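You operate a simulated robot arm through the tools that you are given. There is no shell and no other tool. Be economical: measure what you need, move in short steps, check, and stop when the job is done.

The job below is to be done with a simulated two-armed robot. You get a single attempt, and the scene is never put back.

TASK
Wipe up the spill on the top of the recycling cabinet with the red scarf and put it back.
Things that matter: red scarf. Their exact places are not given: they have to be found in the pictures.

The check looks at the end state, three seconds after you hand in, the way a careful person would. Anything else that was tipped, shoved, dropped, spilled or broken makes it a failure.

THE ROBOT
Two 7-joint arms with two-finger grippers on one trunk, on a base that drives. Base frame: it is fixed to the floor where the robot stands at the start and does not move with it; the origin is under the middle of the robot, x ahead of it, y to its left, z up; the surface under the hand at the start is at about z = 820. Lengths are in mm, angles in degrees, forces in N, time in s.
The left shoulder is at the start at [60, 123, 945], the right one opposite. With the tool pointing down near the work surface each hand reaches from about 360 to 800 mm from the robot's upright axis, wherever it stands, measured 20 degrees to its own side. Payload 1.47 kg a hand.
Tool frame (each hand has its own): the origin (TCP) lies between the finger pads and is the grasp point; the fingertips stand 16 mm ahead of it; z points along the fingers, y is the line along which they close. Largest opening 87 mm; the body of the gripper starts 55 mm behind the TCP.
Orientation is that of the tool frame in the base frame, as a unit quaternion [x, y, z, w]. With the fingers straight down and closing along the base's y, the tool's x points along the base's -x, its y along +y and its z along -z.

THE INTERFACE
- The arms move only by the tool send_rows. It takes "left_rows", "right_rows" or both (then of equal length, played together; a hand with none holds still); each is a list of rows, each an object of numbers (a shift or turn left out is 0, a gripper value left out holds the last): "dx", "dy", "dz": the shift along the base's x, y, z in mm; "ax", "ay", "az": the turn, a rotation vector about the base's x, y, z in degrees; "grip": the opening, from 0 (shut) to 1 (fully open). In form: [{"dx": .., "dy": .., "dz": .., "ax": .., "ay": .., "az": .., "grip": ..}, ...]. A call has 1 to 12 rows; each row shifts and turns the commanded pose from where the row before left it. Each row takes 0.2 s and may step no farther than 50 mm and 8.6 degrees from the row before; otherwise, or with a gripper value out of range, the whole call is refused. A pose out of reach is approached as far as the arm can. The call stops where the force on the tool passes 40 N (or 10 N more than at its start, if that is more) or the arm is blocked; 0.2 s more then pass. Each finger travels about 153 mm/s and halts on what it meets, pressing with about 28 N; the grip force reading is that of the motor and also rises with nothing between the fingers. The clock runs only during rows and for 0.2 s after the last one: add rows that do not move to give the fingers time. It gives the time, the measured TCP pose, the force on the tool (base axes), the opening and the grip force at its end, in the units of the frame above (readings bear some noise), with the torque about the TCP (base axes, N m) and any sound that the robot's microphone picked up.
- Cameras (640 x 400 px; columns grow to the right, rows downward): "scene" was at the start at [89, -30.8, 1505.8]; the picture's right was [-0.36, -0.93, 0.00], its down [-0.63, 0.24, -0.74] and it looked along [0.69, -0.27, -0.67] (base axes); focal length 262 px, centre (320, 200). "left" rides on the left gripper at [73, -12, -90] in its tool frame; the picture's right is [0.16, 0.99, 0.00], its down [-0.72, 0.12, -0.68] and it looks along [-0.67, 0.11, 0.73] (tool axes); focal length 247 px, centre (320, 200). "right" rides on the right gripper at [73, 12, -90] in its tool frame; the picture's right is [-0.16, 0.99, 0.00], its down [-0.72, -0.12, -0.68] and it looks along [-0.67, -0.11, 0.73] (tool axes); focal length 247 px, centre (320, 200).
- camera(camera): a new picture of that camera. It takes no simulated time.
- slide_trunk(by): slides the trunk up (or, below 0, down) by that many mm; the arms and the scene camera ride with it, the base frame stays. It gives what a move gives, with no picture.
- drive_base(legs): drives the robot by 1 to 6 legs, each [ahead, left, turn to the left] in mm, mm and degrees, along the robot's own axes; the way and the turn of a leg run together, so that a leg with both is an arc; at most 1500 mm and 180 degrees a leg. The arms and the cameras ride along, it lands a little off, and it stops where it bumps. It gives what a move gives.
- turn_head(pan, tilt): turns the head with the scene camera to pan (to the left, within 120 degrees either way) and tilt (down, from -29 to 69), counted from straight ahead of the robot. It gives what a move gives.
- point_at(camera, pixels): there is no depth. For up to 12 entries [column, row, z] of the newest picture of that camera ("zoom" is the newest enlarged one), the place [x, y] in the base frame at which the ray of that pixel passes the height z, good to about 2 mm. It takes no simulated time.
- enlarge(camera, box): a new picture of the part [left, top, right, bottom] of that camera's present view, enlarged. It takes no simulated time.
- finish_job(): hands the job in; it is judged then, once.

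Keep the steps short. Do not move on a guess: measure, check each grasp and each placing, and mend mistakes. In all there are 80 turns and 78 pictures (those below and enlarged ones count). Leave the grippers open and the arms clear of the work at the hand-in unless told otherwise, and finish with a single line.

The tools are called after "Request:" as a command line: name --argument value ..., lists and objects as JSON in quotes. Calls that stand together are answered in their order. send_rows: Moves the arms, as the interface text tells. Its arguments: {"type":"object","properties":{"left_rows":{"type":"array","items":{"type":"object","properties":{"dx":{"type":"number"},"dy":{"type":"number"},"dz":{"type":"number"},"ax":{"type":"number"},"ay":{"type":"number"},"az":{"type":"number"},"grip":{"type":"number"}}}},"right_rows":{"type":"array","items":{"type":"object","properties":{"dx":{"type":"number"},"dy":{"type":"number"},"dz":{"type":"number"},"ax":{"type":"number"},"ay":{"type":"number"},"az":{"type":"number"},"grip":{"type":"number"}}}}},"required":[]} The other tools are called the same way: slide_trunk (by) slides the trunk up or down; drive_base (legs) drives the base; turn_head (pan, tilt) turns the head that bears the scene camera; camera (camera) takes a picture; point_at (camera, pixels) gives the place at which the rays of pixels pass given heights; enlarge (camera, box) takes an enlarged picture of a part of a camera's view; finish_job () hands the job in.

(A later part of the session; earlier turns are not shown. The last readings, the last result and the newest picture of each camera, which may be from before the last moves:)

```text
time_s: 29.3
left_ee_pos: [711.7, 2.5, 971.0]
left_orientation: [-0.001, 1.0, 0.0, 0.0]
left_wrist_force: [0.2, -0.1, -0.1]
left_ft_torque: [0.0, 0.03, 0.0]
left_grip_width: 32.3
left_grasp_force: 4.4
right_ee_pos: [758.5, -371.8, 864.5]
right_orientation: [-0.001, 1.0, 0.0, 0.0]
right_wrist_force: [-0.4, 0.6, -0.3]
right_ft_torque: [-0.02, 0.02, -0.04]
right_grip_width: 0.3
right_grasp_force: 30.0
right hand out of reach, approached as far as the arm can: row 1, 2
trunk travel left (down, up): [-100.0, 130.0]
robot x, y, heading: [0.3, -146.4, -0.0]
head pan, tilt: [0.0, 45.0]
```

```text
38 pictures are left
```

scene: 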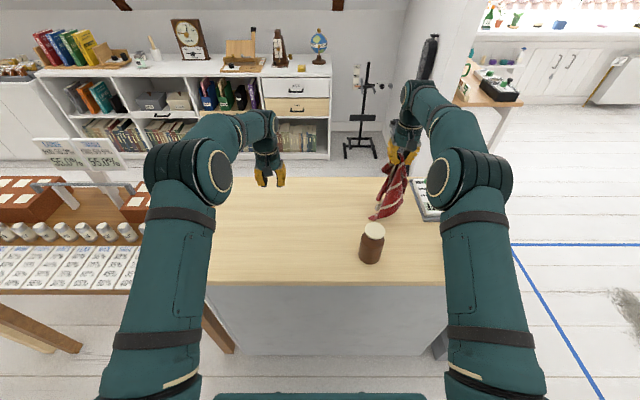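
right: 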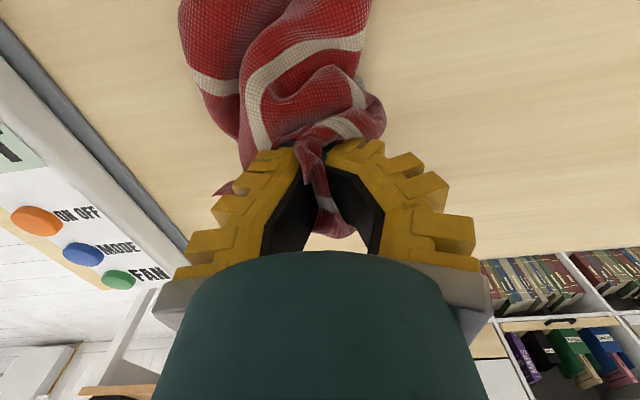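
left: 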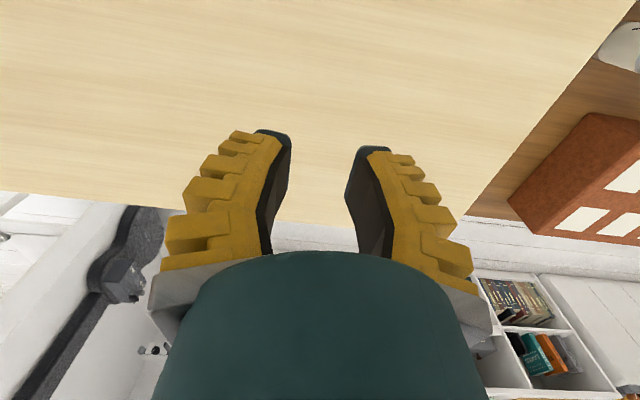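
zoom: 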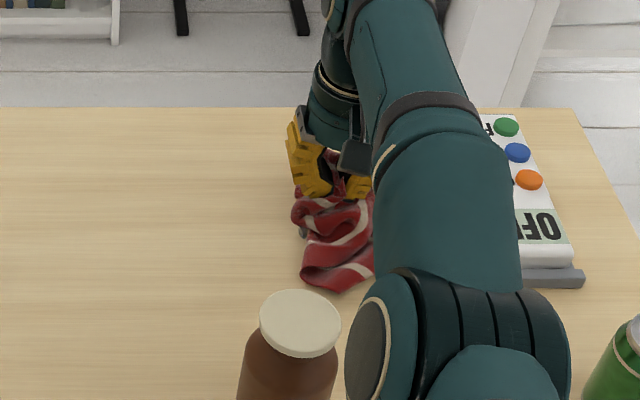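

The bundle sits on the residue. I'll lower another 24 mm and scrub x 755–715, y −375 to −335.

Request:
send_rows --right_rows '[{"dz": -10, "dx": -5}, {"dz": -8, "dx": -7}, {"dz": -6, "dx": -8}, {"dx": -10}, {"dx": -10, "dy": 8}, {"dx": 15, "dy": 8}, {"dx": 15}, {"dx": 10, "dy": 10}, {"dx": -15, "dy": 5}, {"dx": -15, "dy": -10}, {"dx": -10, "dy": -10}, {"dx": 15}]'

Request:
send_rows --right_rows '[{"dx": 15, "dy": -10}, {"dx": 10}, {"dx": -15, "dy": 10}, {"dx": -20}, {"dy": 15, "dx": 10}, {"dy": 15, "dx": 10}, {"dy": -20}, {"dy": -20, "dx": -10}, {"dy": 20, "dx": -10}, {"dy": 20}, {"dx": 20}, {}]'

Request:
enlarge --camera "scene" --box '[300, 150, 460, 250]'

Request:
camera --camera "right"

```text
time_s: 31.9
left_ee_pos: [711.7, 2.9, 971.1]
left_orientation: [-0.001, 1.0, 0.0, 0.001]
left_wrist_force: [-0.4, -0.1, -0.1]
left_ft_torque: [-0.04, -0.02, 0.03]
left_grip_width: 32.1
left_grasp_force: 4.1
right_ee_pos: [758.4, -370.9, 839.0]
right_orientation: [0.0, 1.0, 0.0, 0.002]
right_wrist_force: [0.0, -0.1, 5.8]
right_ft_torque: [0.1, 0.02, -0.01]
right_grip_width: 0.0
right_grasp_force: 23.8
right hand out of reach, approached as far as the arm can: row 1, 2, 3, 4, 5, 6, 7, 8, 9, 10, 11, 12
trunk travel left (down, up): [-100.0, 130.0]
robot x, y, heading: [-0.1, -147.4, 0.1]
head pan, tilt: [0.0, 45.0]
```

```text
time_s: 34.5
left_ee_pos: [711.2, 2.5, 971.4]
left_orientation: [0.0, 1.0, 0.0, 0.002]
left_wrist_force: [0.1, 0.7, -0.7]
left_ft_torque: [0.01, -0.01, -0.02]
left_grip_width: 32.5
left_grasp_force: 4.5
right_ee_pos: [760.1, -333.6, 839.8]
right_orientation: [-0.001, 1.0, 0.0, 0.0]
right_wrist_force: [1.1, -0.8, 11.4]
right_ft_torque: [0.25, 0.06, 0.02]
right_grip_width: 0.2
right_grasp_force: 21.7
right hand out of reach, approached as far as the arm can: row 1, 2, 3, 4, 5, 6, 8, 9, 11
trunk travel left (down, up): [-100.0, 130.0]
robot x, y, heading: [-0.9, -152.3, -0.0]
head pan, tilt: [0.0, 45.0]
```

```text
4.00 times, centred on (380, 200) of scene
```

zoom: 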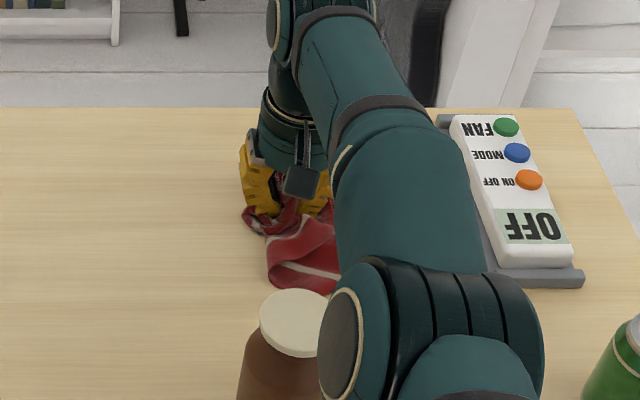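

```text
36 pictures are left
```

right: 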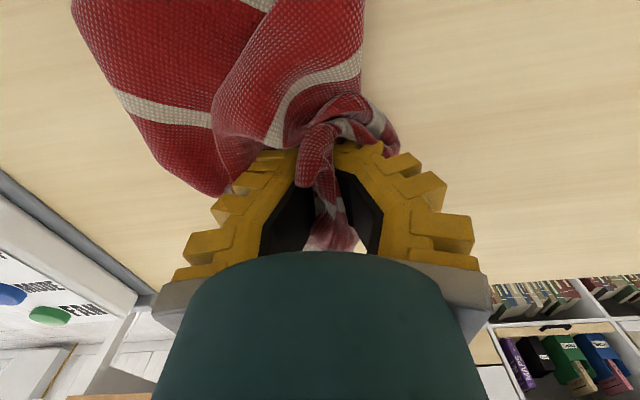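

I'll lift to see what's left.

Request:
send_rows --right_rows '[{"dz": 25, "dx": -10}, {"dz": 25, "dx": -10}, {"dz": 30, "dx": -10}, {"dz": 30, "dx": -10}, {"dz": 30, "dx": -5}, {"dz": 30, "dx": -5}, {"dz": 30}, {"dz": 30, "dx": -5}, {"dz": 30}, {"dz": 20}, {}, {}]'

Request:
enlarge --camera "scene" --box '[300, 150, 460, 250]'

Request:
camera --camera "right"

```text
time_s: 37.1
left_ee_pos: [711.6, 1.9, 970.7]
left_orientation: [-0.001, 1.0, 0.0, 0.001]
left_wrist_force: [0.1, -0.1, -0.5]
left_ft_torque: [0.03, 0.0, 0.0]
left_grip_width: 32.4
left_grasp_force: 4.1
right_ee_pos: [731.7, -334.2, 1113.2]
right_orientation: [-0.001, 1.0, 0.0, 0.0]
right_wrist_force: [0.4, 0.4, 0.0]
right_ft_torque: [0.0, -0.02, 0.01]
right_grip_width: 2.0
right_grasp_force: 23.8
right hand out of reach, approached as far as the arm can: row 1, 2, 3, 4, 6, 7, 9, 10
trunk travel left (down, up): [-100.0, 130.0]
robot x, y, heading: [-1.4, -150.8, 0.2]
head pan, tilt: [0.0, 45.0]
```

```text
4.00 times, centred on (380, 200) of scene
```

zoom: 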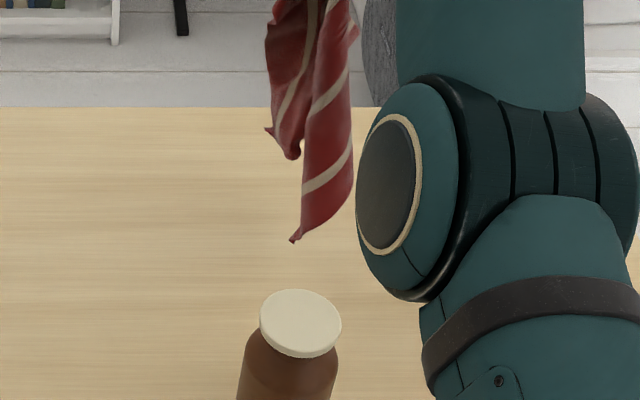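

```text
34 pictures are left
```

right: 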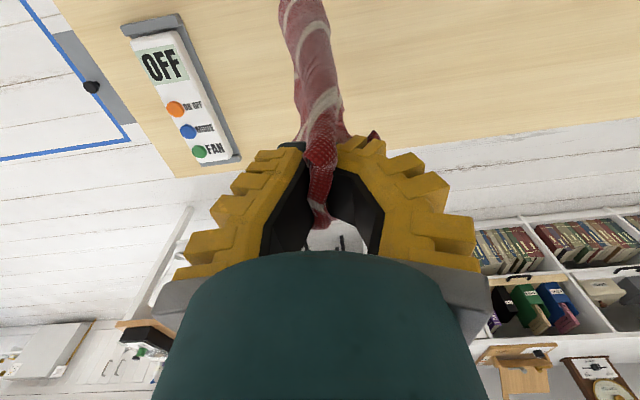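

The spill is gone where visible. I'll drive back 150 mm left (to the starting place) with the scarf hanging, then look at the spill area and lay the scarf down.

Request:
drive_base --legs '[[0, 150, 0]]'

Request:
turn_head --pan -10 --tilt 45

Request:
camera --camera "scene"

Request:
enlarge --camera "scene" --box '[300, 160, 460, 260]'

```text
time_s: 39.1
left_ee_pos: [711.8, 151.1, 970.2]
left_orientation: [-0.001, 1.0, 0.0, 0.0]
left_wrist_force: [0.4, 0.3, -0.4]
left_ft_torque: [-0.01, 0.01, 0.03]
left_grip_width: 32.4
left_grasp_force: 4.6
right_ee_pos: [732.1, -183.0, 1113.6]
right_orientation: [0.0, 1.0, 0.0, -0.001]
right_wrist_force: [-1.0, 2.1, -0.8]
right_ft_torque: [-0.03, -0.02, -0.02]
right_grip_width: 0.0
right_grasp_force: 24.8
trunk travel left (down, up): [-100.0, 130.0]
robot x, y, heading: [-2.6, -2.5, 0.3]
head pan, tilt: [0.0, 45.0]
```

```text
time_s: 39.8
left_ee_pos: [711.1, 151.9, 970.8]
left_orientation: [-0.001, 1.0, 0.0, 0.001]
left_wrist_force: [0.8, 0.6, 0.0]
left_ft_torque: [0.0, 0.02, 0.02]
left_grip_width: 32.1
left_grasp_force: 4.6
right_ee_pos: [731.8, -182.0, 1112.2]
right_orientation: [-0.001, 1.0, 0.001, 0.0]
right_wrist_force: [-0.4, -0.9, 0.4]
right_ft_torque: [0.03, -0.01, -0.02]
right_grip_width: 0.0
right_grasp_force: 28.0
trunk travel left (down, up): [-100.0, 130.0]
robot x, y, heading: [0.6, 0.0, -0.1]
head pan, tilt: [-10.0, 45.0]
```

```text
33 pictures are left
```

scene: 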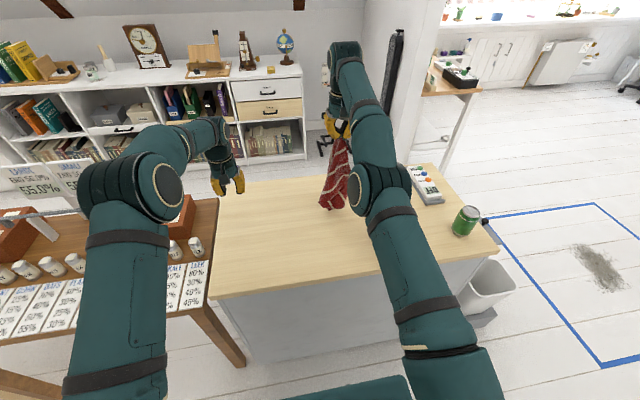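

```text
4.00 times, centred on (380, 210) of scene
```

zoom: 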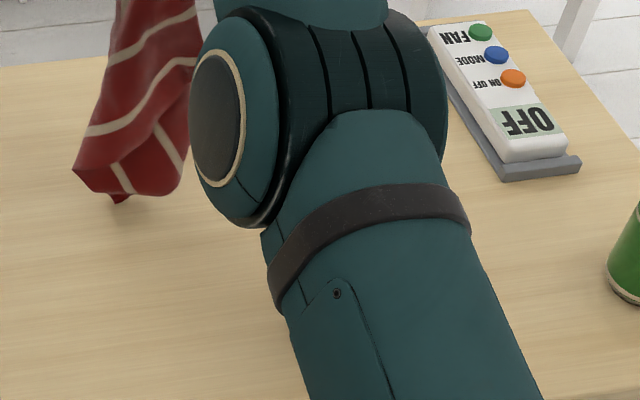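

I'll move the right hand to about (660, +50) above the scarf's left part while the left hand makes room, then look at the spill area.

Request:
send_rows --right_rows '[{"dx": -7, "dy": 0}, {"dx": -7, "dy": 0}, {"dx": -7, "dy": 23}, {"dx": -7, "dy": 23}, {"dx": -7, "dy": 23}, {"dx": -7, "dy": 23}, {"dx": -7, "dy": 23}, {"dx": -7, "dy": 23}, {"dx": -7, "dy": 23}, {"dx": -7, "dy": 23}, {"dy": 23}, {"dy": 23}]' --left_rows '[{"dy": 20, "dz": 20}, {"dy": 20, "dz": 20}, {"dy": 20, "dz": 20}, {"dy": 20, "dz": 20}, {"dy": 20, "dx": -10}, {"dx": -10}, {"dx": -10}, {"dx": -10}, {"dx": -10}, {}, {}, {}]'

Request:
camera --camera "scene"

Request:
enlarge --camera "scene" --box '[260, 160, 460, 285]'

```text
time_s: 42.4
left_ee_pos: [663.4, 253.2, 1050.2]
left_orientation: [-0.001, 1.0, 0.0, 0.001]
left_wrist_force: [0.5, 0.0, -0.1]
left_ft_torque: [0.04, 0.02, 0.02]
left_grip_width: 32.4
left_grasp_force: 4.2
right_ee_pos: [692.3, 43.2, 1121.7]
right_orientation: [0.0, 1.0, 0.001, 0.0]
right_wrist_force: [-0.3, 1.0, -0.1]
right_ft_torque: [0.0, -0.05, 0.02]
right_grip_width: 0.0
right_grasp_force: 29.4
right hand out of reach, approached as far as the arm can: row 1, 2, 3, 4, 5, 6, 7, 9, 12
trunk travel left (down, up): [-100.0, 130.0]
robot x, y, heading: [-4.1, -0.7, 0.1]
head pan, tilt: [-10.0, 45.0]
```

```text
31 pictures are left
```

scene: 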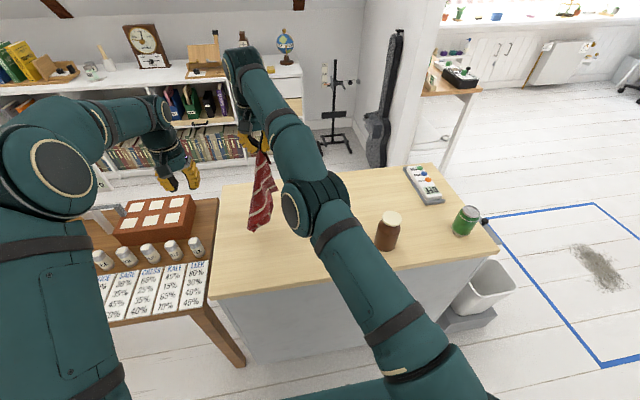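

```text
3.20 times, centred on (360, 222) of scene
```

zoom: 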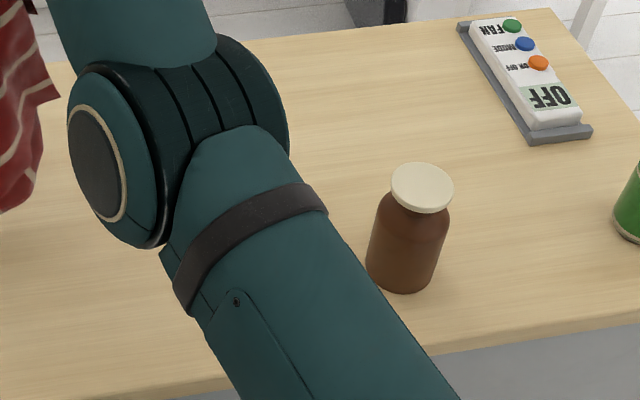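

The spill area is completely clean and the jar, remote and can are in place. Now I'll lay the scarf: lower until the tail touches, then go diagonally down and −y.

Request:
send_rows --right_rows '[{"dz": -20, "dx": -10}, {"dz": -25, "dx": -10}, {"dz": -25, "dx": -10}, {"dz": -25, "dy": -6}, {"dz": -25, "dy": -9}, {"dz": -25, "dy": -11}, {"dz": -25, "dy": -13}, {"dz": -25, "dy": -15}, {"dz": -25, "dy": -18}, {"dz": -20, "dy": -20}, {"dz": -20, "dy": -22}]'

Request:
camera --camera "scene"

Request:
camera --camera "left"

Request:
camera --camera "right"

```text
time_s: 44.8
left_ee_pos: [662.7, 252.3, 1051.3]
left_orientation: [0.0, 1.0, -0.001, 0.001]
left_wrist_force: [0.5, 0.9, -0.1]
left_ft_torque: [0.01, 0.0, 0.01]
left_grip_width: 32.1
left_grasp_force: 4.3
right_ee_pos: [747.6, -43.6, 876.8]
right_orientation: [0.0, 1.0, 0.0, 0.0]
right_wrist_force: [0.4, 0.0, -0.2]
right_ft_torque: [0.0, -0.01, -0.03]
right_grip_width: 0.0
right_grasp_force: 26.9
right hand out of reach, approached as far as the arm can: row 1, 2, 3, 4, 5, 6, 7, 8, 9, 10, 11
trunk travel left (down, up): [-100.0, 130.0]
robot x, y, heading: [2.4, 0.4, 0.2]
head pan, tilt: [-10.0, 45.0]
```

```text
29 pictures are left
```

scene: 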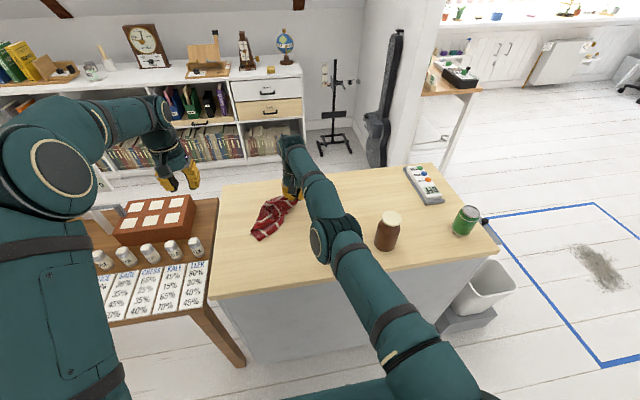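

```text
28 pictures are left
```

left: 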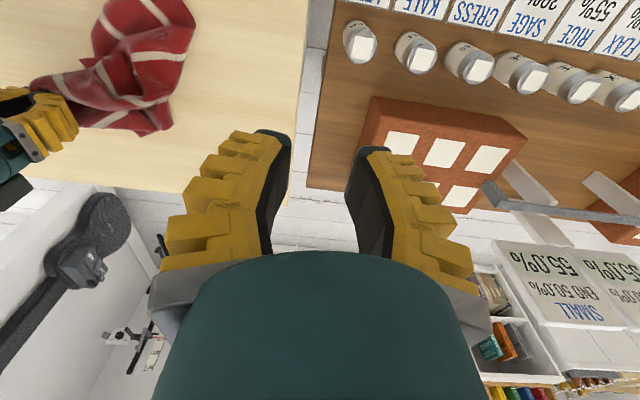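

```text
27 pictures are left
```

right: 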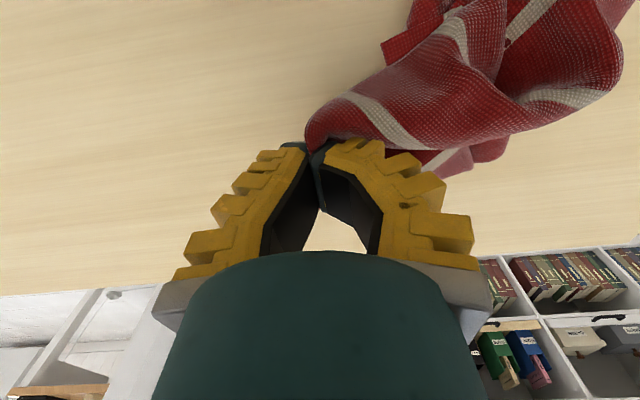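

The right commanded x is still too far out, and the cloth seems to have left the fingers. I'll open, rise and pull the hand back toward −x, −y, then look at the cloth.

Request:
send_rows --right_rows '[{"grip": 0.3}, {}, {"dz": 30}, {"dz": 30}, {"dz": 30}, {"dz": 30, "dx": -20}, {"dz": 30, "dx": -20, "dy": -30}, {"dx": -20, "dy": -30}, {"dx": -20, "dy": -30}, {"dx": -20, "dy": -30}, {"dx": -20, "dy": -30}, {"dx": -20, "dy": -30}]'

Request:
turn_head --pan 0 --tilt 50

Request:
enlarge --camera "scene" --box '[200, 130, 440, 280]'

```text
time_s: 47.4
left_ee_pos: [661.9, 250.6, 1051.9]
left_orientation: [-0.002, 1.0, -0.001, 0.001]
left_wrist_force: [1.2, 0.1, -0.3]
left_ft_torque: [-0.03, 0.01, 0.0]
left_grip_width: 32.4
left_grasp_force: 4.9
right_ee_pos: [745.0, -214.8, 1053.5]
right_orientation: [0.0, 1.0, -0.001, -0.001]
right_wrist_force: [-0.1, -1.0, 0.6]
right_ft_torque: [0.01, -0.02, 0.0]
right_grip_width: 32.4
right_grasp_force: 4.3
right hand out of reach, approached as far as the arm can: row 6, 7, 8, 9, 10, 11, 12
trunk travel left (down, up): [-100.0, 130.0]
robot x, y, heading: [2.8, 2.7, -0.0]
head pan, tilt: [-10.0, 45.0]
```

```text
time_s: 48.1
left_ee_pos: [662.1, 252.6, 1051.3]
left_orientation: [-0.001, 1.0, 0.0, 0.0]
left_wrist_force: [-0.9, -0.5, 0.2]
left_ft_torque: [0.04, 0.01, -0.01]
left_grip_width: 32.3
left_grasp_force: 4.5
right_ee_pos: [745.6, -213.1, 1053.3]
right_orientation: [-0.001, 1.0, -0.001, 0.0]
right_wrist_force: [0.2, -0.4, 1.1]
right_ft_torque: [-0.01, 0.0, 0.02]
right_grip_width: 32.4
right_grasp_force: 4.4
trunk travel left (down, up): [-100.0, 130.0]
robot x, y, heading: [-0.8, 1.5, -0.1]
head pan, tilt: [0.0, 50.0]
```

```text
2.67 times, centred on (320, 205) of scene
```

zoom: 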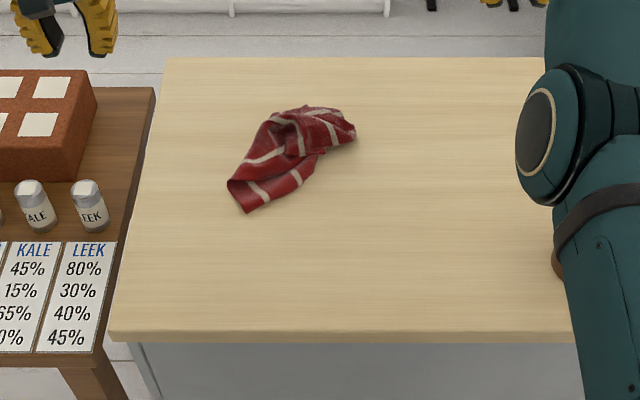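

The scarf lies bunched in roughly the right area. I'll enlarge it and measure, and bring the right hand's commanded x back with more −x while staying high.

Request:
point_at --camera "zoom" --pixels '[[245, 213, 822], [228, 180, 822], [270, 113, 822], [310, 105, 822], [356, 135, 822], [300, 190, 822], [290, 155, 840]]'

Request:
send_rows --right_rows '[{"dx": -30}, {"dx": -30}, {"dx": -30}, {}]'

Request:
enlarge --camera "scene" --box '[272, 160, 352, 210]'

```text
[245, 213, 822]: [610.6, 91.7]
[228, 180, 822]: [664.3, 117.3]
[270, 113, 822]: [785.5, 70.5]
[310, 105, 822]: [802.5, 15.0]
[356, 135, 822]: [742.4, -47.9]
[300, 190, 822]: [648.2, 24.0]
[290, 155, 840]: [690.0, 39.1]
```

```text
time_s: 49.1
left_ee_pos: [662.3, 252.9, 1051.0]
left_orientation: [-0.001, 1.0, 0.0, 0.001]
left_wrist_force: [0.0, -0.2, -0.6]
left_ft_torque: [0.02, -0.02, 0.0]
left_grip_width: 32.2
left_grasp_force: 4.7
right_ee_pos: [740.1, -217.9, 1073.9]
right_orientation: [-0.001, 1.0, 0.0, 0.0]
right_wrist_force: [0.5, 0.6, 0.4]
right_ft_torque: [0.03, -0.04, 0.01]
right_grip_width: 32.2
right_grasp_force: 4.6
right hand out of reach, approached as far as the arm can: row 1, 2, 3
trunk travel left (down, up): [-100.0, 130.0]
robot x, y, heading: [0.0, -0.5, 0.2]
head pan, tilt: [0.0, 50.0]
```

```text
8.00 times, centred on (312, 185) of scene
```

zoom: 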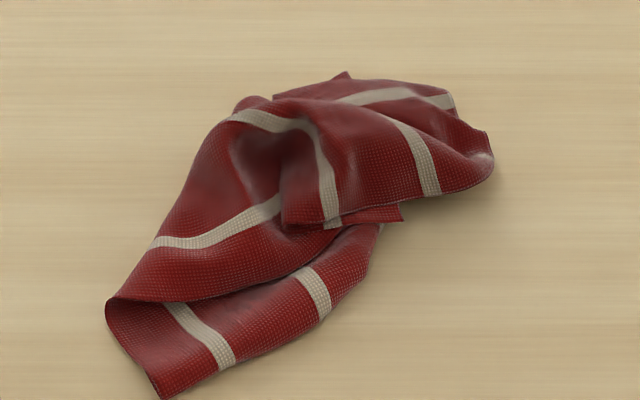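

The scarf is centred near (700, 40) but folded. I'll measure the two outer tips (zoom (170,350) and (455,165)) to pinch them and stretch it out, and pull the right hand's command back further.

Request:
point_at --camera "zoom" --pixels '[[160, 398, 822], [175, 350, 824], [105, 305, 826], [455, 165, 835], [492, 160, 825], [485, 130, 830], [345, 75, 825], [390, 212, 822], [285, 225, 830], [380, 230, 822]]'

Request:
send_rows --right_rows '[{"dx": -30}, {"dx": -30}, {"dx": -30}, {"dx": -20}, {}]'

```text
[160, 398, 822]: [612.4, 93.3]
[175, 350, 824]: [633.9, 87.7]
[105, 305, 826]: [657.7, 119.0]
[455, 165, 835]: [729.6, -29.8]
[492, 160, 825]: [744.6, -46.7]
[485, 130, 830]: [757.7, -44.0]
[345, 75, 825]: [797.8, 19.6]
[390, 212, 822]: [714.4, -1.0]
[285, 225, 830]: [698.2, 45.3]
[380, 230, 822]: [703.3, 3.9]
```

```text
time_s: 50.3
left_ee_pos: [661.6, 252.5, 1051.1]
left_orientation: [0.0, 1.0, 0.0, 0.001]
left_wrist_force: [0.4, -0.4, 0.3]
left_ft_torque: [0.0, -0.02, -0.01]
left_grip_width: 32.1
left_grasp_force: 3.9
right_ee_pos: [733.1, -224.4, 1098.6]
right_orientation: [-0.001, 1.0, 0.001, -0.001]
right_wrist_force: [1.0, -0.8, 0.2]
right_ft_torque: [-0.03, 0.0, -0.01]
right_grip_width: 32.2
right_grasp_force: 4.8
right hand out of reach, approached as far as the arm can: row 1, 2, 3, 4
trunk travel left (down, up): [-100.0, 130.0]
robot x, y, heading: [-1.0, 3.2, 0.2]
head pan, tilt: [0.0, 50.0]
```

Still clipped, so I'll bring the command further back and down.

Request:
send_rows --right_rows '[{"dx": -30, "dz": -20}, {"dx": -30, "dz": -20}, {"dx": -30, "dz": -20}, {"dx": -30, "dz": -20}, {}, {}]'

```text
time_s: 51.7
left_ee_pos: [662.8, 252.1, 1050.6]
left_orientation: [-0.001, 1.0, 0.0, 0.001]
left_wrist_force: [1.4, -0.3, 0.1]
left_ft_torque: [-0.03, 0.01, 0.01]
left_grip_width: 32.1
left_grasp_force: 4.8
right_ee_pos: [745.5, -232.0, 1047.8]
right_orientation: [0.0, 1.0, -0.001, -0.001]
right_wrist_force: [-0.3, -0.2, 0.3]
right_ft_torque: [0.02, -0.01, 0.0]
right_grip_width: 32.4
right_grasp_force: 4.7
right hand out of reach, approached as far as the arm can: row 1, 2, 3, 4
trunk travel left (down, up): [-100.0, 130.0]
robot x, y, heading: [-3.6, 2.5, -0.0]
head pan, tilt: [0.0, 50.0]
```

The right hand tracks y and z but not −x, which suggests a stretched (straight-elbow) arm. I'll look at it.

Request:
turn_head --pan -25 --tilt 40

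Request:
camera --camera "scene"

```text
time_s: 52.6
left_ee_pos: [662.1, 251.6, 1051.1]
left_orientation: [-0.002, 1.0, 0.0, 0.001]
left_wrist_force: [-0.7, 0.1, -0.2]
left_ft_torque: [0.0, 0.04, 0.0]
left_grip_width: 32.4
left_grasp_force: 4.7
right_ee_pos: [745.7, -232.8, 1048.4]
right_orientation: [-0.001, 1.0, -0.001, -0.001]
right_wrist_force: [0.7, 0.2, 0.4]
right_ft_torque: [-0.01, 0.0, 0.0]
right_grip_width: 32.2
right_grasp_force: 4.2
trunk travel left (down, up): [-100.0, 130.0]
robot x, y, heading: [0.7, 2.4, 0.2]
head pan, tilt: [-25.0, 40.0]
```

```text
24 pictures are left
```

scene: 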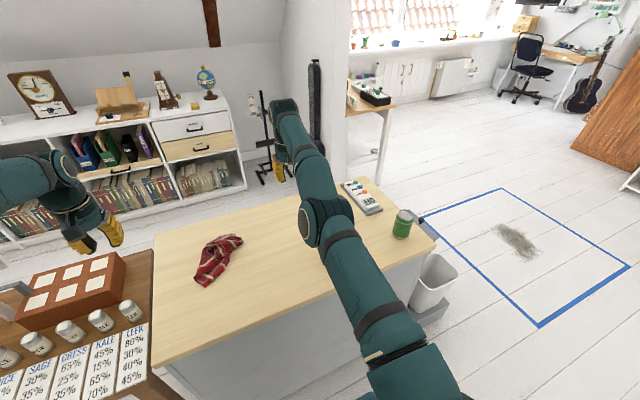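

The right arm is straight. I'll try to unlock the elbow with larger steps straight toward the shoulder.

Request:
send_rows --right_rows '[{"dx": -47, "dy": 8, "dz": -10}, {"dx": -47, "dy": 8, "dz": -10}, {"dx": -47, "dy": 8, "dz": -10}, {}]'

```text
time_s: 53.6
left_ee_pos: [662.4, 252.5, 1051.9]
left_orientation: [0.0, 1.0, 0.0, 0.001]
left_wrist_force: [0.3, 0.1, 0.1]
left_ft_torque: [-0.01, 0.04, 0.02]
left_grip_width: 32.5
left_grasp_force: 4.6
right_ee_pos: [745.7, -232.9, 1047.9]
right_orientation: [-0.001, 1.0, 0.0, -0.001]
right_wrist_force: [-0.5, -0.3, -0.3]
right_ft_torque: [0.02, 0.04, 0.0]
right_grip_width: 32.2
right_grasp_force: 4.6
right hand out of reach, approached as far as the arm can: row 1, 2, 3
trunk travel left (down, up): [-100.0, 130.0]
robot x, y, heading: [-1.5, -0.5, -0.0]
head pan, tilt: [-25.0, 40.0]
```

Still locked. One try with a tool tilt to break the singularity, with the hand high and clear.

Request:
send_rows --right_rows '[{"ay": 8}, {"ay": 8}, {"ay": 8}, {"dx": -40}, {"dx": -40}, {"dx": -40}, {"ay": -8}, {"ay": -8}, {"ay": -8}, {}]'

```text
time_s: 55.8
left_ee_pos: [661.4, 252.0, 1051.7]
left_orientation: [0.0, 1.0, 0.0, 0.001]
left_wrist_force: [0.1, 0.2, 0.3]
left_ft_torque: [0.0, 0.03, 0.02]
left_grip_width: 32.3
left_grasp_force: 4.3
right_ee_pos: [756.5, -235.6, 1057.2]
right_orientation: [-0.001, 0.999, 0.0, 0.035]
right_wrist_force: [0.2, -0.4, -0.3]
right_ft_torque: [0.0, 0.0, 0.02]
right_grip_width: 32.2
right_grasp_force: 4.6
right hand out of reach, approached as far as the arm can: row 1, 2, 3, 4, 5, 6, 7, 8, 9
trunk travel left (down, up): [-100.0, 130.0]
robot x, y, heading: [0.0, 0.2, 0.0]
head pan, tilt: [-25.0, 40.0]
```

The arm responded a little. I'll try the opposite tilt with a retract and a sideways move.

Request:
send_rows --right_rows '[{"ay": -8}, {"ay": -8}, {"ay": -8}, {"ay": -8, "dx": -20}, {"dx": -40}, {"dx": -40}, {"dx": -40}, {"ay": 8}, {"ay": 8}, {"ay": 8}, {"ay": 4}, {}]'

```text
time_s: 58.4
left_ee_pos: [663.0, 251.7, 1051.1]
left_orientation: [-0.001, 1.0, 0.0, 0.0]
left_wrist_force: [-0.6, 0.3, 0.5]
left_ft_torque: [0.02, -0.01, -0.03]
left_grip_width: 32.5
left_grasp_force: 4.2
right_ee_pos: [765.4, -248.0, 1081.0]
right_orientation: [0.0, 0.997, -0.002, 0.083]
right_wrist_force: [0.2, -0.3, -0.3]
right_ft_torque: [-0.02, 0.0, -0.01]
right_grip_width: 32.4
right_grasp_force: 4.9
right hand out of reach, approached as far as the arm can: row 1, 2, 3, 4, 5, 6, 7, 8, 9, 10, 11
trunk travel left (down, up): [-100.0, 130.0]
robot x, y, heading: [-1.2, 2.9, -0.3]
head pan, tilt: [-25.0, 40.0]
```

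The right arm can still slide along its reach limit, and the scarf's right tip at (744, −47) lies right on it. I'll bring the right hand over that tip and the left hand over the left tip at (634, 88), both staying high.

Request:
send_rows --right_rows '[{"dy": 22, "ay": 3, "dz": -8}, {"dy": 22, "ay": 3, "dz": -8}, {"dy": 22, "ay": 3, "dz": -8}, {"dy": 22, "dz": -15}, {"dy": 22, "dz": -15}, {"dy": 22, "dz": -15}, {"dy": 22, "dz": -15}, {"dy": 22, "dz": -15}, {"dy": 20, "dz": -15}, {"dy": 20, "dz": -15}, {"dz": -15}, {}]' --left_rows '[{"dx": -5, "dy": -16, "grip": 0.5}, {"dx": -5, "dy": -16}, {"dx": -5, "dy": -16}, {"dx": -5, "dy": -16}, {"dx": -5, "dy": -16}, {"dx": -5, "dy": -16}, {"dy": -16}, {"dy": -16}, {"dy": -16}, {"dy": -16}, {"dz": -30}, {"dz": -30}]'

Request:
camera --camera "right"

```text
time_s: 61.0
left_ee_pos: [632.0, 92.7, 989.2]
left_orientation: [-0.002, 1.0, 0.0, 0.001]
left_wrist_force: [-0.5, 0.1, -0.6]
left_ft_torque: [0.01, 0.02, -0.03]
left_grip_width: 49.3
left_grasp_force: 3.9
right_ee_pos: [745.3, -30.6, 931.5]
right_orientation: [-0.001, 1.0, 0.0, -0.009]
right_wrist_force: [-0.1, 0.0, -0.1]
right_ft_torque: [0.03, 0.01, -0.01]
right_grip_width: 32.3
right_grasp_force: 5.0
right hand out of reach, approached as far as the arm can: row 1, 2, 3
trunk travel left (down, up): [-100.0, 130.0]
robot x, y, heading: [-1.6, -0.3, 0.2]
head pan, tilt: [-25.0, 40.0]
```

```text
23 pictures are left
```

right: 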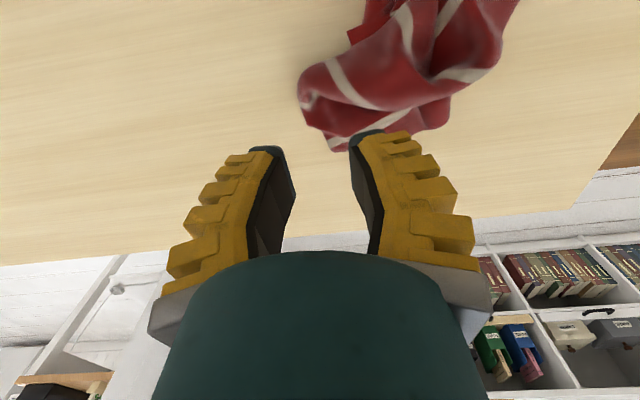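

Rows 4–12 were tracked, so the elbow may be unlocked. I'll test a −x retreat of 30 mm.

Request:
send_rows --right_rows '[{"dx": -15}, {"dx": -15}, {}]'

```text
time_s: 61.8
left_ee_pos: [631.9, 92.5, 990.5]
left_orientation: [-0.001, 1.0, 0.0, 0.001]
left_wrist_force: [-0.4, 0.7, -0.5]
left_ft_torque: [0.01, -0.03, 0.01]
left_grip_width: 49.1
left_grasp_force: 3.8
right_ee_pos: [716.4, -30.7, 933.0]
right_orientation: [-0.001, 1.0, -0.001, -0.008]
right_wrist_force: [0.3, 0.2, 0.3]
right_ft_torque: [0.01, 0.03, 0.04]
right_grip_width: 32.6
right_grasp_force: 4.4
trunk travel left (down, up): [-100.0, 130.0]
robot x, y, heading: [0.9, 1.2, -0.2]
head pan, tilt: [-25.0, 40.0]
```

Unlocked. Now I'll lower: right to (733, −28), left to (634, 88), down near the cloth.

Request:
send_rows --right_rows '[{"dx": 8, "grip": 0.5}, {"dx": 8, "dz": -20}, {"dz": -25}, {"dz": -25}, {"dz": -12}, {"dz": -6}, {"dz": -4}]' --left_rows '[{"dy": -4, "dx": 3}, {"dz": -40}, {"dz": -40}, {"dz": -35}, {"dz": -22}, {"dz": -10}, {"dz": -4}]'

Request:
camera --camera "right"

Request:
camera --camera "left"

```text
time_s: 63.4
left_ee_pos: [635.4, 88.0, 840.1]
left_orientation: [-0.002, 1.0, -0.001, 0.001]
left_wrist_force: [0.7, -0.1, 0.3]
left_ft_torque: [0.0, 0.02, -0.02]
left_grip_width: 48.9
left_grasp_force: 3.5
right_ee_pos: [733.1, -30.3, 839.6]
right_orientation: [-0.001, 1.0, 0.001, -0.008]
right_wrist_force: [0.5, 0.1, 1.0]
right_ft_torque: [0.02, -0.01, -0.01]
right_grip_width: 49.2
right_grasp_force: 4.2
trunk travel left (down, up): [-100.0, 130.0]
robot x, y, heading: [3.9, 2.9, 0.1]
head pan, tilt: [-25.0, 40.0]
```

```text
22 pictures are left
```

right: 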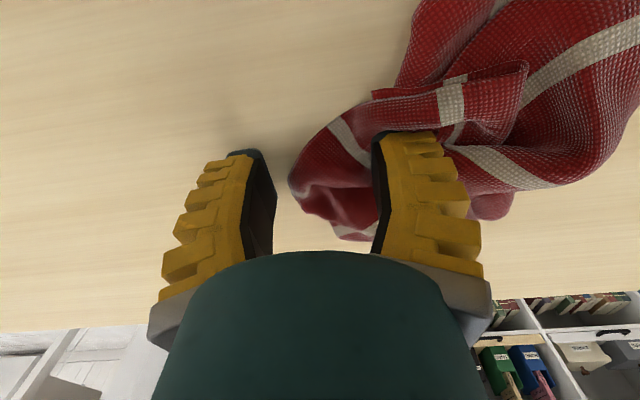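

```text
21 pictures are left
```

left: 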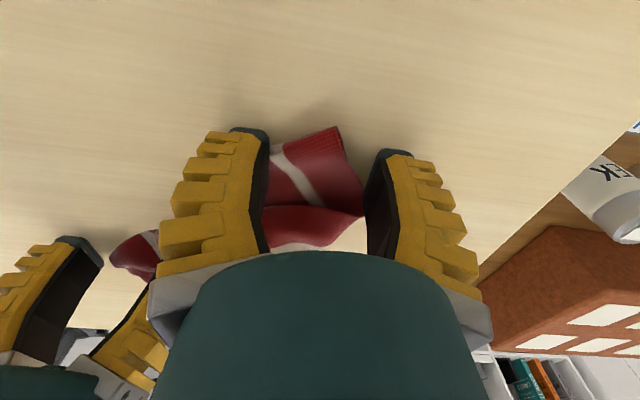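

Both tips are between the fingers. I'll lower 3 mm and close both.

Request:
send_rows --right_rows '[{"dz": -3}, {"grip": 0.2}, {"grip": 0}, {}, {}, {"dz": 15}, {"dz": 15}, {"dz": 15}, {}]' --left_rows '[{"dz": -3}, {"grip": 0.2}, {"grip": 0}, {}, {}, {"dz": 15}, {"dz": 15}, {"dz": 15}, {}]'

Request:
turn_head --pan 0 --tilt 50

Request:
enlarge --camera "scene" --box '[200, 130, 440, 280]'

Request:
camera --camera "left"

```text
time_s: 65.4
left_ee_pos: [633.7, 88.3, 881.4]
left_orientation: [-0.001, 1.0, 0.0, 0.001]
left_wrist_force: [0.5, -1.3, 0.5]
left_ft_torque: [0.0, 0.01, 0.04]
left_grip_width: 0.0
left_grasp_force: 30.1
right_ee_pos: [732.0, -29.9, 882.7]
right_orientation: [-0.001, 1.0, 0.0, -0.01]
right_wrist_force: [0.5, -0.1, 0.9]
right_ft_torque: [0.0, -0.02, 0.04]
right_grip_width: 0.1
right_grasp_force: 22.1
trunk travel left (down, up): [-100.0, 130.0]
robot x, y, heading: [0.2, 3.5, 0.2]
head pan, tilt: [-25.0, 40.0]
```

```text
time_s: 66.3
left_ee_pos: [634.4, 87.8, 881.5]
left_orientation: [0.0, 1.0, 0.0, 0.001]
left_wrist_force: [-0.4, -0.4, -0.3]
left_ft_torque: [0.04, -0.03, -0.02]
left_grip_width: 0.1
left_grasp_force: 24.7
right_ee_pos: [731.5, -29.6, 882.4]
right_orientation: [-0.001, 1.0, 0.0, -0.01]
right_wrist_force: [0.1, 0.8, -1.2]
right_ft_torque: [-0.02, 0.06, 0.03]
right_grip_width: 0.0
right_grasp_force: 26.1
trunk travel left (down, up): [-100.0, 130.0]
robot x, y, heading: [-1.5, -1.1, -0.1]
head pan, tilt: [0.0, 50.0]
```

```text
2.67 times, centred on (320, 205) of scene
```

zoom: 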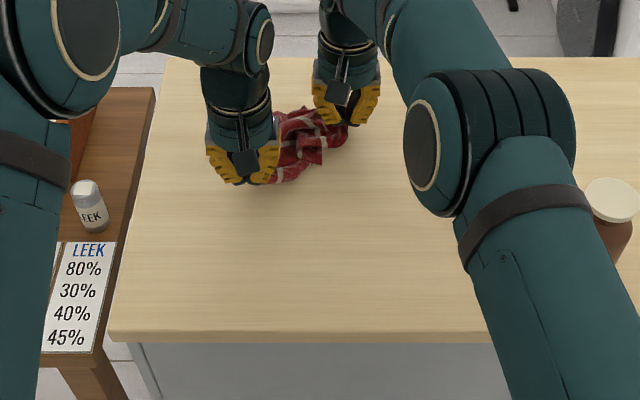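

```text
19 pictures are left
```

left: 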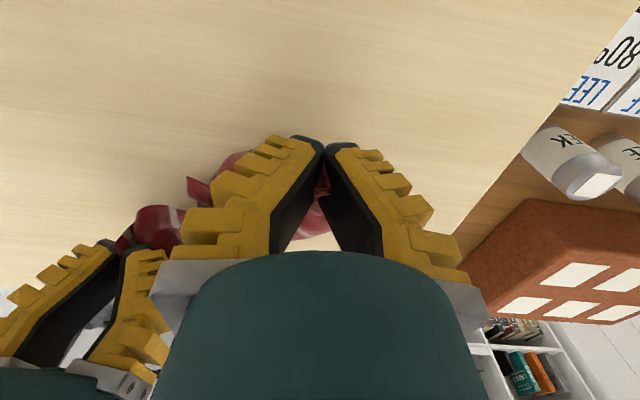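

The left seems to hold. I'll raise both and stretch them apart gently, then look.

Request:
send_rows --right_rows '[{"dz": 20}, {"dz": 20}, {"dz": 20}, {"dy": -15}, {"dy": -15}, {"dy": -15}, {"dy": -15}, {}]' --left_rows '[{"dz": 20}, {"dz": 20}, {"dz": 20}, {"dx": -12, "dy": 5}, {"dx": -12, "dy": 5}, {"dx": -12, "dy": 5}, {"dx": -12, "dy": 5}, {}]'

Request:
enlarge --camera "scene" --box '[200, 100, 440, 250]'

Request:
camera --camera "right"

```text
time_s: 68.1
left_ee_pos: [586.2, 108.5, 942.2]
left_orientation: [-0.001, 1.0, 0.0, 0.0]
left_wrist_force: [-1.5, -1.5, 1.3]
left_ft_torque: [0.01, -0.01, -0.01]
left_grip_width: 0.0
left_grasp_force: 23.9
right_ee_pos: [730.7, -90.2, 941.8]
right_orientation: [-0.001, 1.0, 0.0, -0.01]
right_wrist_force: [0.6, 1.1, -0.2]
right_ft_torque: [0.03, 0.0, 0.02]
right_grip_width: 0.0
right_grasp_force: 28.2
trunk travel left (down, up): [-100.0, 130.0]
robot x, y, heading: [1.2, 2.7, 0.2]
head pan, tilt: [0.0, 50.0]
```

```text
2.67 times, centred on (320, 175) of scene
```

zoom: 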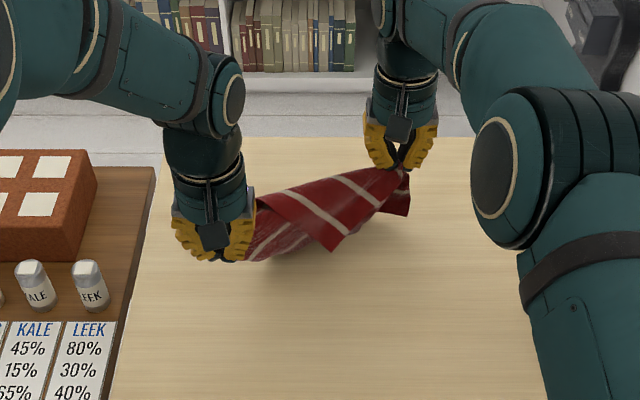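

```text
17 pictures are left
```

right: 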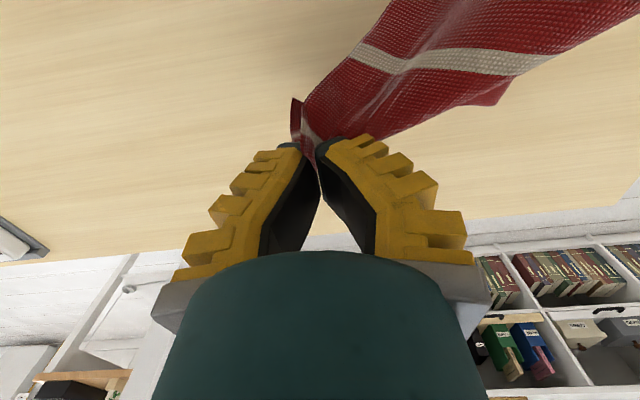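

Both hold. I'll stretch further slowly to see if there's slack.

Request:
send_rows --right_rows '[{"dy": -8}, {"dy": -8}, {"dy": -8}, {}]' --left_rows '[{"dx": -7, "dy": 3}, {"dx": -7, "dy": 3}, {"dx": -7, "dy": 3}, {}]'

Request:
enlarge --camera "scene" --box '[250, 140, 370, 215]'

Request:
camera --camera "left"

```text
time_s: 69.1
left_ee_pos: [565.4, 118.1, 942.4]
left_orientation: [-0.002, 1.0, 0.0, 0.001]
left_wrist_force: [1.8, -0.8, 0.4]
left_ft_torque: [0.02, 0.01, -0.01]
left_grip_width: 0.0
left_grasp_force: 30.2
right_ee_pos: [731.4, -113.8, 941.9]
right_orientation: [0.0, 1.0, 0.0, -0.008]
right_wrist_force: [-0.9, 1.4, -0.4]
right_ft_torque: [0.04, -0.01, -0.01]
right_grip_width: 0.0
right_grasp_force: 27.9
trunk travel left (down, up): [-100.0, 130.0]
robot x, y, heading: [-2.0, 1.3, -0.0]
head pan, tilt: [0.0, 50.0]
```

```text
5.33 times, centred on (310, 178) of scene
```

zoom: 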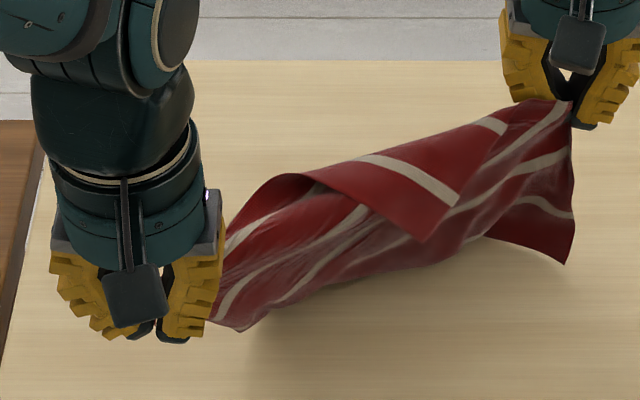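

```text
15 pictures are left
```

left: 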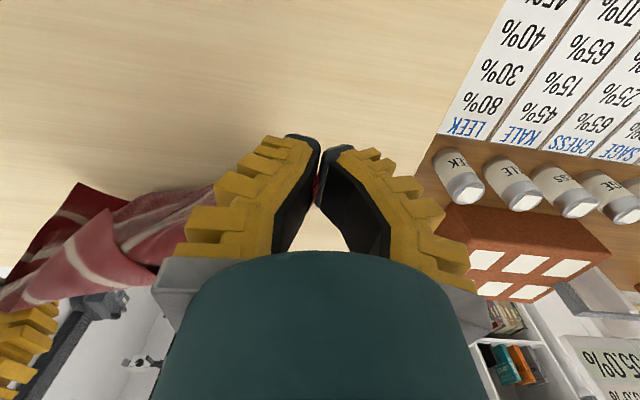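

It is opening along the diagonal: the left hand is near the scarf's original front-left corner and the right hand toward its original back-right corner. I'll lay it by lowering while shifting front-right and then back-left, so the hanging half spreads toward the front-right.

Request:
send_rows --right_rows '[{"dx": -15, "dy": -15}, {"dx": -15, "dy": -15}, {"dx": -15, "dy": -15, "dz": -10}, {"dz": -25}, {"dx": 8, "dy": 8, "dz": -15}, {"dx": 10, "dy": 10, "dz": -15}, {"dx": 10, "dy": 10, "dz": -15}, {"dx": 10, "dy": 8, "dz": -12}, {"dx": 5, "dy": 5, "dz": -10}, {}]' --left_rows '[{"dx": -15, "dy": -15}, {"dx": -15, "dy": -15}, {"dx": -15, "dy": -15, "dz": -10}, {"dz": -25}, {"dx": 8, "dy": 8, "dz": -15}, {"dx": 10, "dy": 10, "dz": -15}, {"dx": 10, "dy": 10, "dz": -15}, {"dx": 10, "dy": 8, "dz": -12}, {"dx": 5, "dy": 5, "dz": -10}, {}]'

Request:
enlarge --camera "scene" --box '[220, 140, 380, 240]'

```text
time_s: 71.3
left_ee_pos: [564.3, 112.6, 840.4]
left_orientation: [-0.001, 1.0, -0.001, 0.001]
left_wrist_force: [0.6, -0.8, 0.8]
left_ft_torque: [0.02, -0.03, -0.04]
left_grip_width: 0.2
left_grasp_force: 30.1
right_ee_pos: [728.8, -119.2, 838.7]
right_orientation: [-0.001, 1.0, 0.0, -0.01]
right_wrist_force: [-0.5, 1.4, -0.4]
right_ft_torque: [0.01, 0.0, -0.01]
right_grip_width: 0.1
right_grasp_force: 28.0
trunk travel left (down, up): [-100.0, 130.0]
robot x, y, heading: [0.7, 1.7, 0.1]
head pan, tilt: [0.0, 50.0]
```

```text
4.00 times, centred on (300, 190) of scene
```

zoom: 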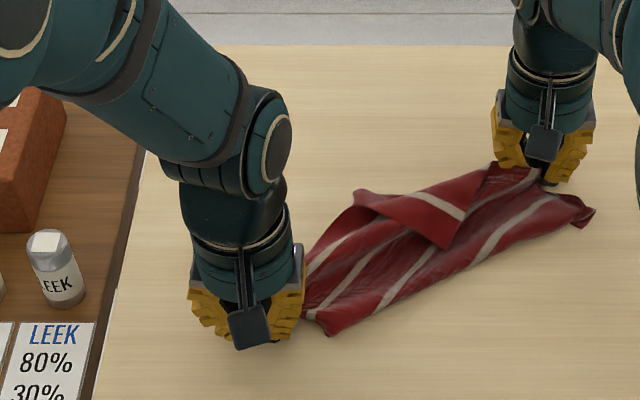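

It's laid out much wider. I'll release both, lift straight up, and move the hands aside.

Request:
send_rows --right_rows '[{"grip": 0.2}, {"grip": 0.35}, {}, {"dz": 20}, {"dz": 30}, {"dz": 40}, {"dz": 40, "dy": -20}, {"dy": -30, "dx": -15}, {"dy": -30, "dx": -15}, {"dy": -30}, {}]' --left_rows '[{"grip": 0.2}, {"grip": 0.35}, {}, {"dz": 20}, {"dz": 30}, {"dz": 40}, {"dz": 40}, {"dz": 30, "dy": 30}, {"dy": 40}, {"dy": 40}, {"dy": 30}]'

Request:
enlarge --camera "scene" --box '[240, 140, 400, 240]'

```text
time_s: 73.7
left_ee_pos: [564.4, 254.0, 997.6]
left_orientation: [-0.001, 1.0, 0.0, 0.0]
left_wrist_force: [-0.3, -0.2, 0.2]
left_ft_torque: [-0.01, 0.04, 0.01]
left_grip_width: 36.5
left_grasp_force: 4.6
right_ee_pos: [697.8, -227.5, 971.1]
right_orientation: [-0.002, 1.0, 0.0, -0.009]
right_wrist_force: [0.5, -1.3, -0.1]
right_ft_torque: [-0.01, 0.04, -0.02]
right_grip_width: 36.8
right_grasp_force: 4.6
trunk travel left (down, up): [-100.0, 130.0]
robot x, y, heading: [-0.3, 0.9, 0.2]
head pan, tilt: [0.0, 50.0]
```

```text
4.00 times, centred on (320, 190) of scene
```

zoom: 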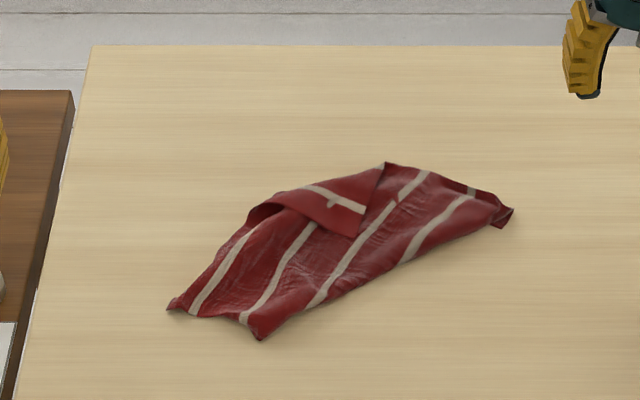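

The scarf lies within its old footprint, with one flap folded over (tip at zoom (355,235)). I'll measure it to flip that flap back with the left hand.

Request:
point_at --camera "zoom" --pixels '[[170, 305, 822], [260, 340, 822], [515, 210, 822], [385, 165, 830], [355, 236, 828], [363, 207, 828], [250, 212, 830], [335, 205, 828], [340, 240, 822]]'

Request:
enlarge --camera "scene" --box '[275, 170, 375, 232]'

```text
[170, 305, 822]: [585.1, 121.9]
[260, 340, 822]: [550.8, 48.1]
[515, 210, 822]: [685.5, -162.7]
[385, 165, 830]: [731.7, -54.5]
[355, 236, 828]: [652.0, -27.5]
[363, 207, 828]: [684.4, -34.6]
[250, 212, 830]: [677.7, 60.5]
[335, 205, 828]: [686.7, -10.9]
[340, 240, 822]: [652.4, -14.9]
```

```text
6.40 times, centred on (325, 201) of scene
```

zoom: 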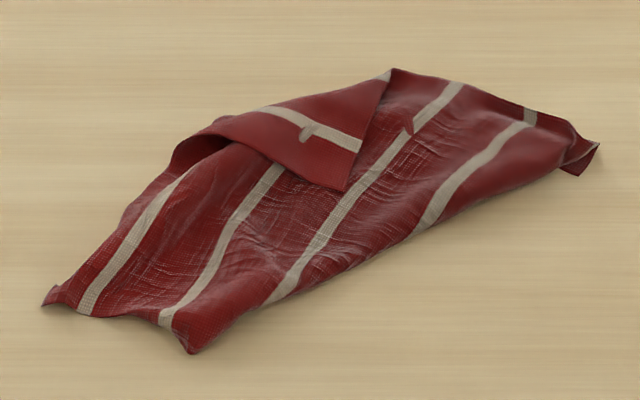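

The scarf lies mostly flat with its centre at about (645, −15), against (660, −7) originally, so I'll leave it. Now I'll open the grippers, raise the arms clear, and check the whole top.

Request:
send_rows --right_rows '[{"dx": -30, "dz": 20, "grip": 1}, {"dx": -30, "dz": 20}, {"dx": -30, "dz": 20}, {"dx": -30, "dz": 20}, {"dx": -30, "dz": 10, "dy": -20}, {"dx": -30, "dy": -20}, {"dy": -20}, {}]' --left_rows '[{"dz": 20, "grip": 1}, {"dz": 20}, {"dz": 20}, {"dx": -10}, {"dx": -10}, {}, {}, {}]'

Request:
turn_head --pan -12 --tilt 45

Request:
camera --camera "scene"

Request:
camera --camera "right"

```text
time_s: 75.5
left_ee_pos: [542.9, 252.8, 1059.3]
left_orientation: [-0.001, 1.0, 0.0, 0.002]
left_wrist_force: [-0.5, -0.2, 1.0]
left_ft_torque: [0.02, 0.0, -0.02]
left_grip_width: 86.9
left_grasp_force: 0.0
right_ee_pos: [519.9, -287.7, 1060.8]
right_orientation: [-0.001, 1.0, 0.001, -0.009]
right_wrist_force: [-0.7, -0.2, 0.2]
right_ft_torque: [-0.02, -0.02, 0.01]
right_grip_width: 87.0
right_grasp_force: 0.0
trunk travel left (down, up): [-100.0, 130.0]
robot x, y, heading: [1.1, -1.8, 0.2]
head pan, tilt: [0.0, 50.0]
```

```text
time_s: 76.2
left_ee_pos: [545.0, 252.9, 1058.5]
left_orientation: [-0.001, 1.0, 0.0, 0.001]
left_wrist_force: [0.3, -0.1, -0.6]
left_ft_torque: [-0.01, -0.01, 0.02]
left_grip_width: 86.8
left_grasp_force: 0.1
right_ee_pos: [520.2, -287.3, 1059.1]
right_orientation: [0.0, 1.0, 0.0, -0.01]
right_wrist_force: [0.6, -1.6, -0.1]
right_ft_torque: [-0.02, 0.01, 0.02]
right_grip_width: 87.3
right_grasp_force: 0.1
trunk travel left (down, up): [-100.0, 130.0]
robot x, y, heading: [-1.4, -2.4, 0.3]
head pan, tilt: [-12.0, 45.0]
```

```text
11 pictures are left
```

scene: 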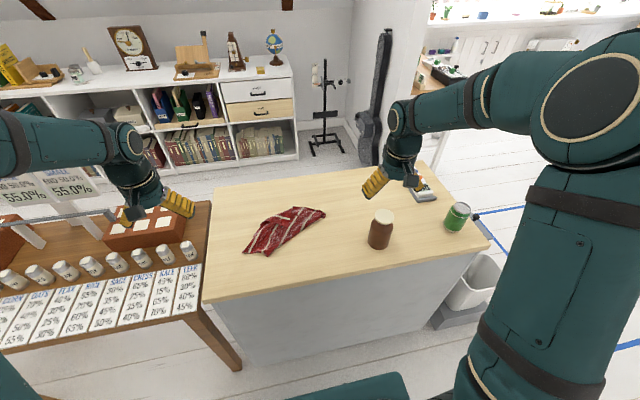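

```text
10 pictures are left
```

right: 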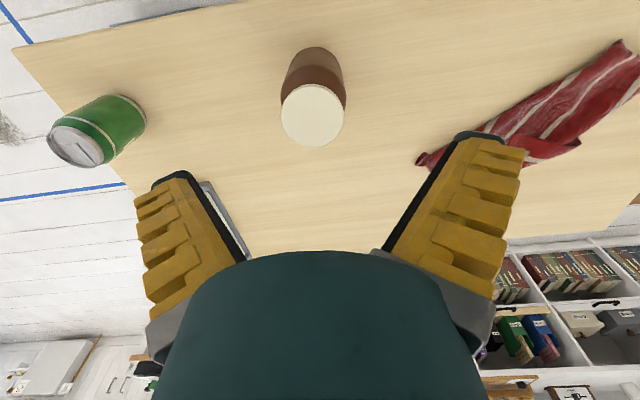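

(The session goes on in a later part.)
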